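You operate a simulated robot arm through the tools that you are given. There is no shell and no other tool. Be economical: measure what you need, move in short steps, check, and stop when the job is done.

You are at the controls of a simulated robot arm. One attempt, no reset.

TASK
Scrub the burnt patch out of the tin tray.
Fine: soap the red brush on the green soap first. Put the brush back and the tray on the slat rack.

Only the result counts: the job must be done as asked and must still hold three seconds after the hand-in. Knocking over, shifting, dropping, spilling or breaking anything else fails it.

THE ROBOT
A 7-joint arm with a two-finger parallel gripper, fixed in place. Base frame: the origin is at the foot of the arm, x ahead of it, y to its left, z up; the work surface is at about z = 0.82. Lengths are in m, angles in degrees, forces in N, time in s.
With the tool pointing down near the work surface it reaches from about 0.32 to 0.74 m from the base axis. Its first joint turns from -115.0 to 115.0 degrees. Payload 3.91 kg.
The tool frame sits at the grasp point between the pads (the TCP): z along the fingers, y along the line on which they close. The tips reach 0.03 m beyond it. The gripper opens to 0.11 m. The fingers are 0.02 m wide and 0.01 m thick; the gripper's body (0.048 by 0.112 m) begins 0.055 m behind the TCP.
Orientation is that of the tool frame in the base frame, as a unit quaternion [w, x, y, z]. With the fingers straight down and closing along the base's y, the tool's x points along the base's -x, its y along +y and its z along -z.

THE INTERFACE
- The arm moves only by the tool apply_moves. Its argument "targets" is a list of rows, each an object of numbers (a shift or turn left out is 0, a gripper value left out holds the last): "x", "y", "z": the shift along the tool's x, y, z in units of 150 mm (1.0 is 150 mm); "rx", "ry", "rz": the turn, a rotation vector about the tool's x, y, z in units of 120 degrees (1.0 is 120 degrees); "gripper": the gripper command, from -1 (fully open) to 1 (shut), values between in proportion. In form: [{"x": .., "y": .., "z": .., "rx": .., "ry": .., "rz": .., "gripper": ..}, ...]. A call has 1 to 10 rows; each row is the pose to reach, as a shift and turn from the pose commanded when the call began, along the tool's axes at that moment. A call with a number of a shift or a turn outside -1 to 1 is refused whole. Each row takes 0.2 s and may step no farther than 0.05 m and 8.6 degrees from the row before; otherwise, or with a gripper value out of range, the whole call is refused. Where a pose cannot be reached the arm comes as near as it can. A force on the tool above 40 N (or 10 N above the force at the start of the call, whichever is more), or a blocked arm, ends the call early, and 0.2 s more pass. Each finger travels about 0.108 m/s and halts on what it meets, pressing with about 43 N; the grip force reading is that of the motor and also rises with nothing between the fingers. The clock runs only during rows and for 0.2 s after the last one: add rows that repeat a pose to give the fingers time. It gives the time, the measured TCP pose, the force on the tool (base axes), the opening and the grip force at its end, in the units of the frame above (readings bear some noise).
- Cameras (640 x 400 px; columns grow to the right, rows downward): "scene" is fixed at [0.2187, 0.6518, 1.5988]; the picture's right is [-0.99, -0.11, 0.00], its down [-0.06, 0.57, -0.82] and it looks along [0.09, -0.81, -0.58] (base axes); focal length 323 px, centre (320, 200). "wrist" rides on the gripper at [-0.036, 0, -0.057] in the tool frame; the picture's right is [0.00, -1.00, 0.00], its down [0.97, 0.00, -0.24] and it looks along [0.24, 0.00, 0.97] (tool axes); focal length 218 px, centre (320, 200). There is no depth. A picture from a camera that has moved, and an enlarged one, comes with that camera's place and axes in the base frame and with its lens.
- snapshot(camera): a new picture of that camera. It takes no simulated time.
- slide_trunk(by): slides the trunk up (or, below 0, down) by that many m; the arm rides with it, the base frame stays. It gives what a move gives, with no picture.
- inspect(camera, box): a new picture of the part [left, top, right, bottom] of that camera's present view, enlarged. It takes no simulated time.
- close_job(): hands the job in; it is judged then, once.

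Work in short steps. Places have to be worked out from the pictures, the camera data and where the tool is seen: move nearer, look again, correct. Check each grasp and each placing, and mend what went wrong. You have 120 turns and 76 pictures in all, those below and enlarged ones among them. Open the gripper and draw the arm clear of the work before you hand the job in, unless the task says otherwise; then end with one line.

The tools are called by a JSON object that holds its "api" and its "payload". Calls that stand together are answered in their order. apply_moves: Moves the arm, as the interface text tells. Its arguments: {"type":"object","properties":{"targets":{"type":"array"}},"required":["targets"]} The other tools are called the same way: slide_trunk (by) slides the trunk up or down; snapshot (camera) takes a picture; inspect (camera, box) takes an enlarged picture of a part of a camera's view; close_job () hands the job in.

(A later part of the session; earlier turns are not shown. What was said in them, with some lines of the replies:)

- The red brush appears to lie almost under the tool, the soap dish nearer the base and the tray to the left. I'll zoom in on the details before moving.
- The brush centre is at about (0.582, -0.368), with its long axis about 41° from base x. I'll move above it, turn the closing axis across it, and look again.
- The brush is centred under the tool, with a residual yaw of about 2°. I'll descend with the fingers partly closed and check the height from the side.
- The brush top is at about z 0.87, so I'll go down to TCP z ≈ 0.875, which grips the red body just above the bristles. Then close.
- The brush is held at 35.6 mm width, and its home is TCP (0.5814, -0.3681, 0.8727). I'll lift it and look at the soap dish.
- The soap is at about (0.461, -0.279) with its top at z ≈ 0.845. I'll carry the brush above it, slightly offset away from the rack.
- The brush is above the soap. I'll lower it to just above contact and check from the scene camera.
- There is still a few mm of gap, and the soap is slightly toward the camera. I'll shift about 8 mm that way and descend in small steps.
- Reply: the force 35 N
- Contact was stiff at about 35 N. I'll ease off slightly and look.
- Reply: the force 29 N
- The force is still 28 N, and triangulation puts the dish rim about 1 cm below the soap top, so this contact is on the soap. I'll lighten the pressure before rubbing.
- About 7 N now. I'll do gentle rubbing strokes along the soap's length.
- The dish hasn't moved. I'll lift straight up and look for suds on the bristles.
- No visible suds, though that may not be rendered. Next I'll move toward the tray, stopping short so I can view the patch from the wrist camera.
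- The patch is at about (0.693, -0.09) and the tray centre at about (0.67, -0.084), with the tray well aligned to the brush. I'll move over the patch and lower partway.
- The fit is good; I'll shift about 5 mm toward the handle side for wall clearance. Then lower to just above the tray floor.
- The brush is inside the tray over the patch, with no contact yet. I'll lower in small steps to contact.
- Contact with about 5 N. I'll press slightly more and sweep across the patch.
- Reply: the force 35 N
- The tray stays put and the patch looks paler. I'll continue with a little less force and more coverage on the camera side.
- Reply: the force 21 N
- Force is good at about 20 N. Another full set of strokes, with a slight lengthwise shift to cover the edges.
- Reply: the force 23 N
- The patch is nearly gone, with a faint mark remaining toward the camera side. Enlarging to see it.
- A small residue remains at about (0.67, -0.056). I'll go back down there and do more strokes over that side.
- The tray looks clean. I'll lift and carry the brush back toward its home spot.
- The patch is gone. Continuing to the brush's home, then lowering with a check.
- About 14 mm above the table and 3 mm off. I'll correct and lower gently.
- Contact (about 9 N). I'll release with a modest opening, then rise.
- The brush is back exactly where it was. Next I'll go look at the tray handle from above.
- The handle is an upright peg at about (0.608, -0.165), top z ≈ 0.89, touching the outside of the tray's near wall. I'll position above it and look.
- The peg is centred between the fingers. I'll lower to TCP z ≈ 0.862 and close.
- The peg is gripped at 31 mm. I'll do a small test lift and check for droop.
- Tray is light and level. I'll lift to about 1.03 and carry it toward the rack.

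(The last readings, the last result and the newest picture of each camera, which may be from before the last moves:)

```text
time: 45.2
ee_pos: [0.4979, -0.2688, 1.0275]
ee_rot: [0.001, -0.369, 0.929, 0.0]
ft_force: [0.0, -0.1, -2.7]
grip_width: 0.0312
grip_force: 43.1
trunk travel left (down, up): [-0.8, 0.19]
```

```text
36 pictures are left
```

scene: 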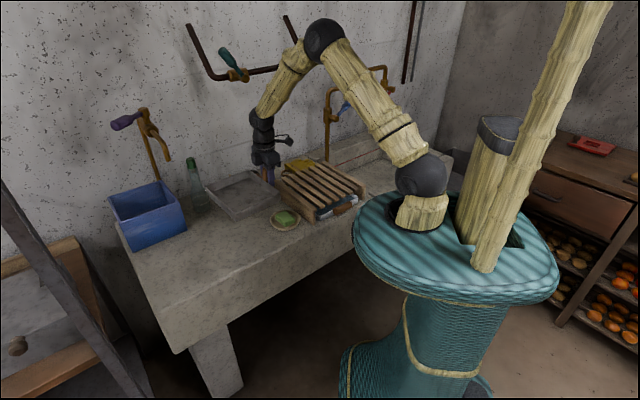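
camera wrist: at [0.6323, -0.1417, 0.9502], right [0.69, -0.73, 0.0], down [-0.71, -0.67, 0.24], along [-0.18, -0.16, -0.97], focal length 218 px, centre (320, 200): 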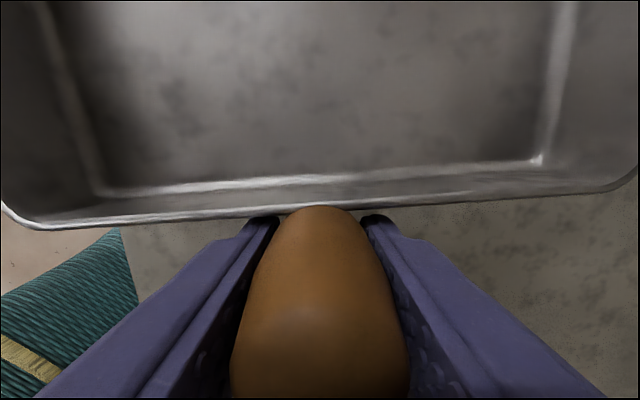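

The tray clears everything. Continuing toward the rack in two more moves.

{"api": "apply_moves", "payload": {"targets": [{"x": 0.2, "y": -0.03}, {"x": 0.4, "y": -0.06}, {"x": 0.6, "y": -0.09}, {"x": 0.8, "y": -0.12}, {"x": 1.0, "y": -0.15}, {"x": 1.0, "y": -0.15}]}}

{"api": "apply_moves", "payload": {"targets": [{"x": 0.2, "y": -0.03}, {"x": 0.4, "y": -0.06}, {"x": 0.6, "y": -0.09}, {"x": 0.8, "y": -0.12}, {"x": 1.0, "y": -0.13}, {"x": 1.0, "y": -0.13}]}}

{"api": "snapshot", "payload": {"camera": "scene"}}

{"api": "snapshot", "payload": {"camera": "wrist"}}

```text
time: 46.6
ee_pos: [0.4044, -0.387, 1.0266]
ee_rot: [0.0, -0.369, 0.929, 0.0]
ft_force: [-0.7, 0.5, -4.1]
grip_width: 0.0311
grip_force: 43.5
trunk travel left (down, up): [-0.8, 0.19]
```

```text
time: 48.0
ee_pos: [0.3093, -0.5041, 1.0282]
ee_rot: [0.001, -0.369, 0.929, 0.0]
ft_force: [0.9, 0.7, -2.4]
grip_width: 0.0312
grip_force: 43.0
trunk travel left (down, up): [-0.8, 0.19]
```

```text
35 pictures are left
```

scene: 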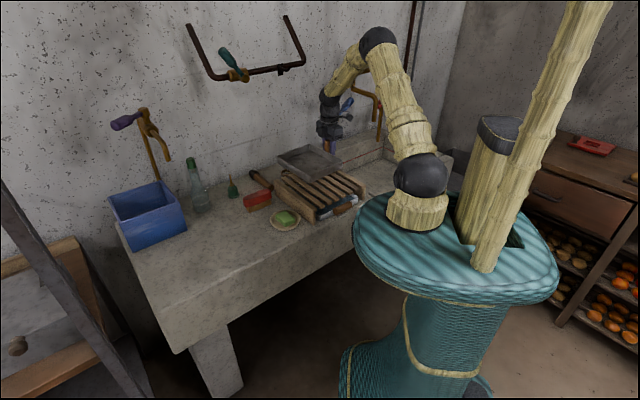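

```text
34 pictures are left
camera wrist: at [0.3363, -0.4799, 1.0857], right [0.69, -0.73, 0.0], down [-0.71, -0.67, 0.24], along [-0.18, -0.17, -0.97], focal length 218 px, centre (320, 200)
```

wrist: 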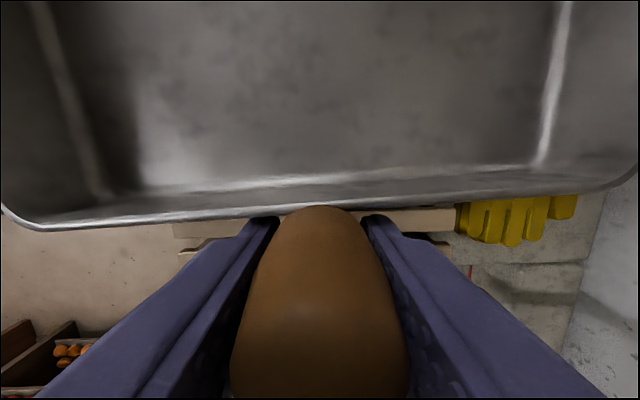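

The tray is centred across the slats; about 37 mm more toward -v is needed. I'll shift, descend to just above the slats, and check.

{"api": "apply_moves", "payload": {"targets": [{"x": 0.13}, {"x": 0.25}, {"x": 0.25}, {"x": 0.25, "z": 0.2}, {"x": 0.25, "z": 0.4}, {"x": 0.25, "z": 0.52}, {"x": 0.25, "z": 0.52}]}}

{"api": "inspect", "payload": {"camera": "scene", "box": [230, 110, 390, 230]}}

{"api": "snapshot", "payload": {"camera": "wrist"}}

```text
time: 49.6
ee_pos: [0.2796, -0.5314, 0.9484]
ee_rot: [-0.001, -0.369, 0.929, 0.001]
ft_force: [-0.7, -0.1, -2.6]
grip_width: 0.0313
grip_force: 42.6
trunk travel left (down, up): [-0.8, 0.19]
```

```text
3.33 times, centred on (310, 170) of scene
camera zoom: at [0.2187, 0.6518, 1.5988], right [-0.99, -0.11, 0.0], down [-0.06, 0.57, -0.82], along [0.09, -0.81, -0.58], focal length 1077 px, centre (353, 300)
```

zoom: 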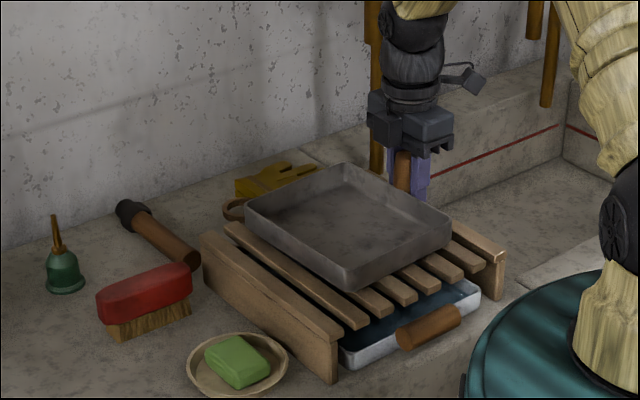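

```text
32 pictures are left
camera wrist: at [0.307, -0.5061, 1.0058], right [0.69, -0.73, 0.0], down [-0.71, -0.67, 0.24], along [-0.18, -0.17, -0.97], focal length 218 px, centre (320, 200)
```

wrist: 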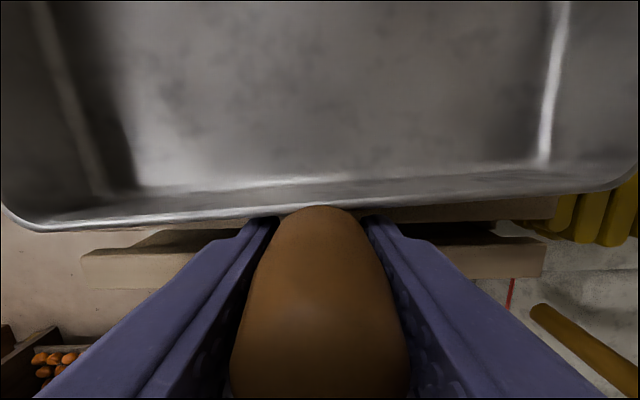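

The tray sits well within the slat area with all margins good. Lowering gently until contact.

{"api": "apply_moves", "payload": {"targets": [{"z": 0.04}, {"z": 0.08}, {"z": 0.1}, {"z": 0.1}]}}

```text
time: 50.6
ee_pos: [0.28, -0.5306, 0.9361]
ee_rot: [0.0, -0.368, 0.93, -0.002]
ft_force: [-0.1, -2.8, 14.4]
grip_width: 0.0313
grip_force: 43.3
trunk travel left (down, up): [-0.8, 0.19]
```

Contact at about 14 N with the tray bottom at z ≈ 0.894. I'll check it is flush before releasing.

{"api": "inspect", "payload": {"camera": "scene", "box": [270, 140, 370, 225]}}

{"api": "snapshot", "payload": {"camera": "wrist"}}

```text
4.71 times, centred on (320, 182) of scene
camera zoom: at [0.2187, 0.6518, 1.5988], right [-0.99, -0.11, 0.0], down [-0.06, 0.57, -0.82], along [0.09, -0.81, -0.58], focal length 1521 px, centre (320, 282)
```

zoom: 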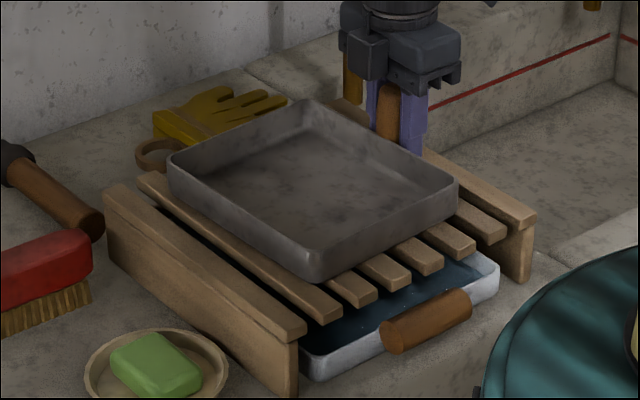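

```text
30 pictures are left
camera wrist: at [0.3072, -0.5061, 0.9935], right [0.68, -0.73, 0.0], down [-0.71, -0.66, 0.24], along [-0.17, -0.17, -0.97], focal length 218 px, centre (320, 200)
```

wrist: 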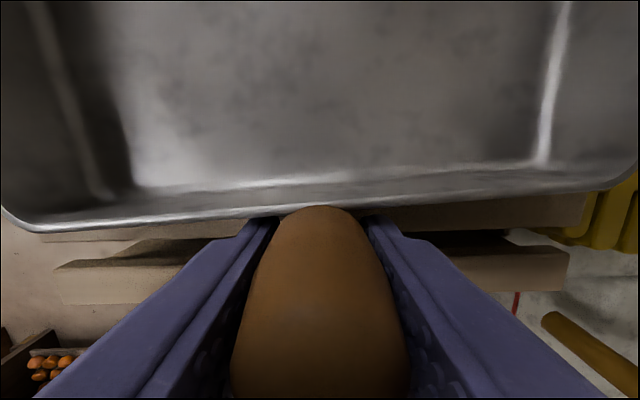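

It rests on the slats. I'll ease the pressure and open modestly, then rise.

{"api": "apply_moves", "payload": {"targets": [{"z": -0.008}, {"z": -0.008, "gripper": 0.2}, {"z": -0.008, "gripper": -0.1}, {"z": -0.008, "gripper": -0.1}, {"z": -0.15, "gripper": -0.1}, {"z": -0.4, "gripper": -0.1}, {"z": -0.7, "gripper": -0.1}, {"z": -0.9, "gripper": -0.1}, {"z": -0.9, "gripper": -0.1}]}}

{"api": "inspect", "payload": {"camera": "scene", "box": [230, 130, 390, 230]}}

{"api": "snapshot", "payload": {"camera": "wrist"}}

```text
time: 52.6
ee_pos: [0.2769, -0.5289, 1.067]
ee_rot: [0.0, -0.368, 0.93, 0.0]
ft_force: [0.3, 0.4, 0.2]
grip_width: 0.0605
grip_force: 0.0
trunk travel left (down, up): [-0.8, 0.19]
```

```text
4.00 times, centred on (310, 180) of scene
camera zoom: at [0.2187, 0.6518, 1.5988], right [-0.99, -0.11, 0.0], down [-0.06, 0.57, -0.82], along [0.09, -0.81, -0.58], focal length 1293 px, centre (360, 280)
```

zoom: 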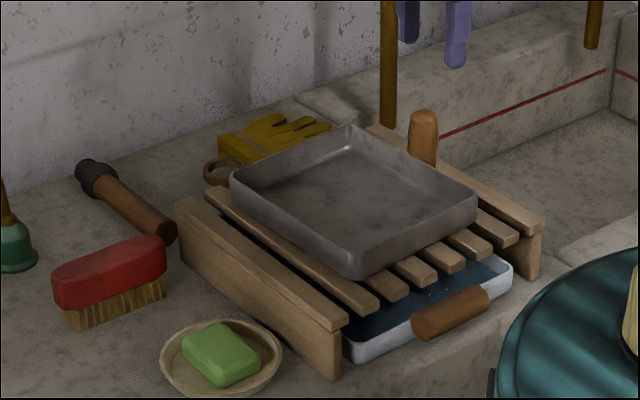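

```text
28 pictures are left
camera wrist: at [0.3038, -0.5053, 1.1253], right [0.69, -0.73, 0.0], down [-0.71, -0.67, 0.24], along [-0.18, -0.16, -0.97], focal length 218 px, centre (320, 200)
```

wrist: 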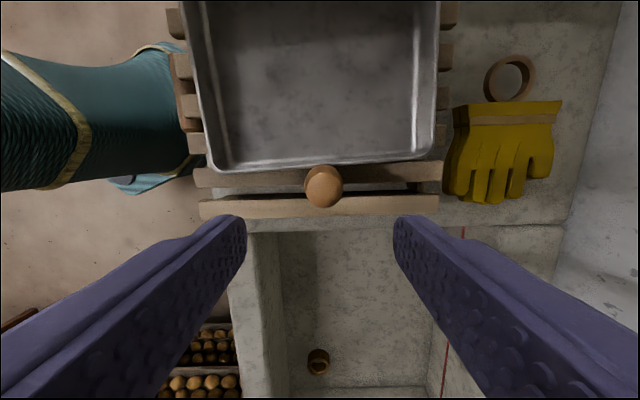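

The tray is on the rack. I'll raise clear, open fully, move the camera back over the tray to verify its floor and levelness.

{"api": "apply_moves", "payload": {"targets": [{"z": -0.2, "x": -0.2, "gripper": -1}, {"z": -0.35, "x": -0.5, "gripper": -1}, {"z": -0.5, "x": -0.75, "gripper": -1}, {"z": -0.5, "x": -0.75, "gripper": -1}]}}

{"api": "snapshot", "payload": {"camera": "wrist"}}

{"api": "inspect", "payload": {"camera": "scene", "box": [280, 150, 360, 215]}}

```text
refused: row 2 steps farther than a row can; nothing moved
```

```text
27 pictures are left
camera wrist: at [0.3038, -0.5053, 1.1253], right [0.69, -0.73, 0.0], down [-0.71, -0.67, 0.24], along [-0.18, -0.16, -0.97], focal length 218 px, centre (320, 200)
```

wrist: 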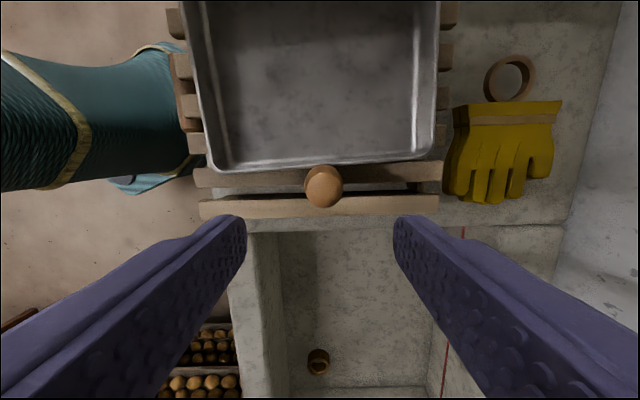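

```text
6.15 times, centred on (320, 182) of scene
camera zoom: at [0.2187, 0.6518, 1.5988], right [-0.99, -0.11, 0.0], down [-0.06, 0.57, -0.82], along [0.09, -0.81, -0.58], focal length 1989 px, centre (320, 308)
```

zoom: 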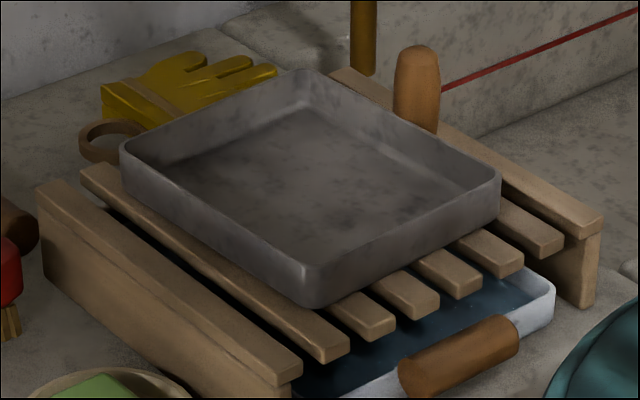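

A row was too long; I'll repeat with shorter steps. The tray looks flush on the slats.

{"api": "apply_moves", "payload": {"targets": [{"z": -0.2, "x": -0.2, "gripper": -1}, {"z": -0.35, "x": -0.4, "gripper": -1}, {"z": -0.5, "x": -0.6, "gripper": -1}, {"z": -0.5, "x": -0.8, "gripper": -1}, {"z": -0.5, "x": -1.0, "gripper": -1}, {"z": -0.5, "x": -1.0, "gripper": -1}]}}

{"api": "snapshot", "payload": {"camera": "wrist"}}

{"api": "snapshot", "payload": {"camera": "scene"}}

```text
time: 54.0
ee_pos: [0.3899, -0.4271, 1.1463]
ee_rot: [0.0, -0.368, 0.93, 0.0]
ft_force: [-0.4, -0.8, 0.1]
grip_width: 0.1101
grip_force: 0.1
trunk travel left (down, up): [-0.8, 0.19]
```

```text
25 pictures are left
camera wrist: at [0.416, -0.4032, 1.2029], right [0.68, -0.73, 0.0], down [-0.71, -0.66, 0.24], along [-0.18, -0.16, -0.97], focal length 218 px, centre (320, 200)
```

wrist: 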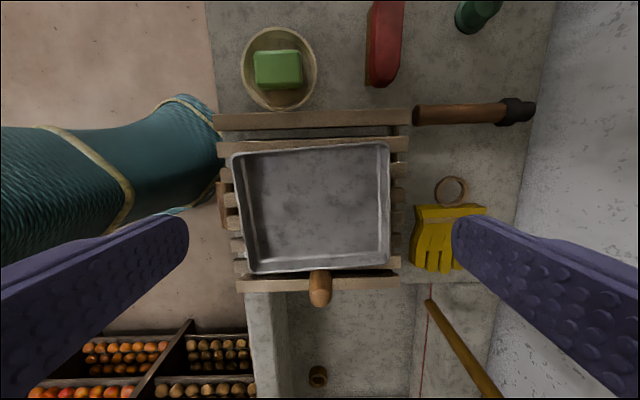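

```text
24 pictures are left
```

scene: 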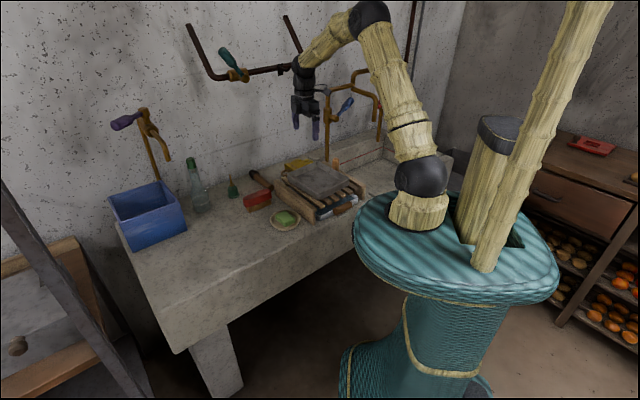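

Everything is in place. One enlarged check of the tray floor for residue.

{"api": "inspect", "payload": {"camera": "wrist", "box": [210, 100, 420, 320]}}

```text
1.82 times, centred on (315, 210) of wrist
camera zoom: at [0.416, -0.4032, 1.2029], right [0.68, -0.73, 0.0], down [-0.71, -0.66, 0.24], along [-0.18, -0.16, -0.97], focal length 397 px, centre (329, 182)
```

zoom: 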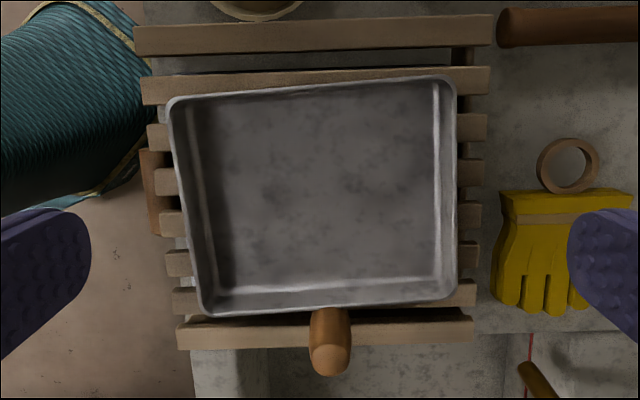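

The tray floor is clean and level on the slats, the brush is home, nothing else has moved, and the gripper is open and clear. Handing in.

{"api": "close_job", "payload": {}}

```text
The job is handed in.
```

I soaped the red brush on the green soap, scrubbed the burnt patch out of the tin tray, put the brush back where it was, and set the tray on the slat rack. The job is handed in. No suds ever showed on the bristles, so the soaping rests on the brush having rubbed the soap.
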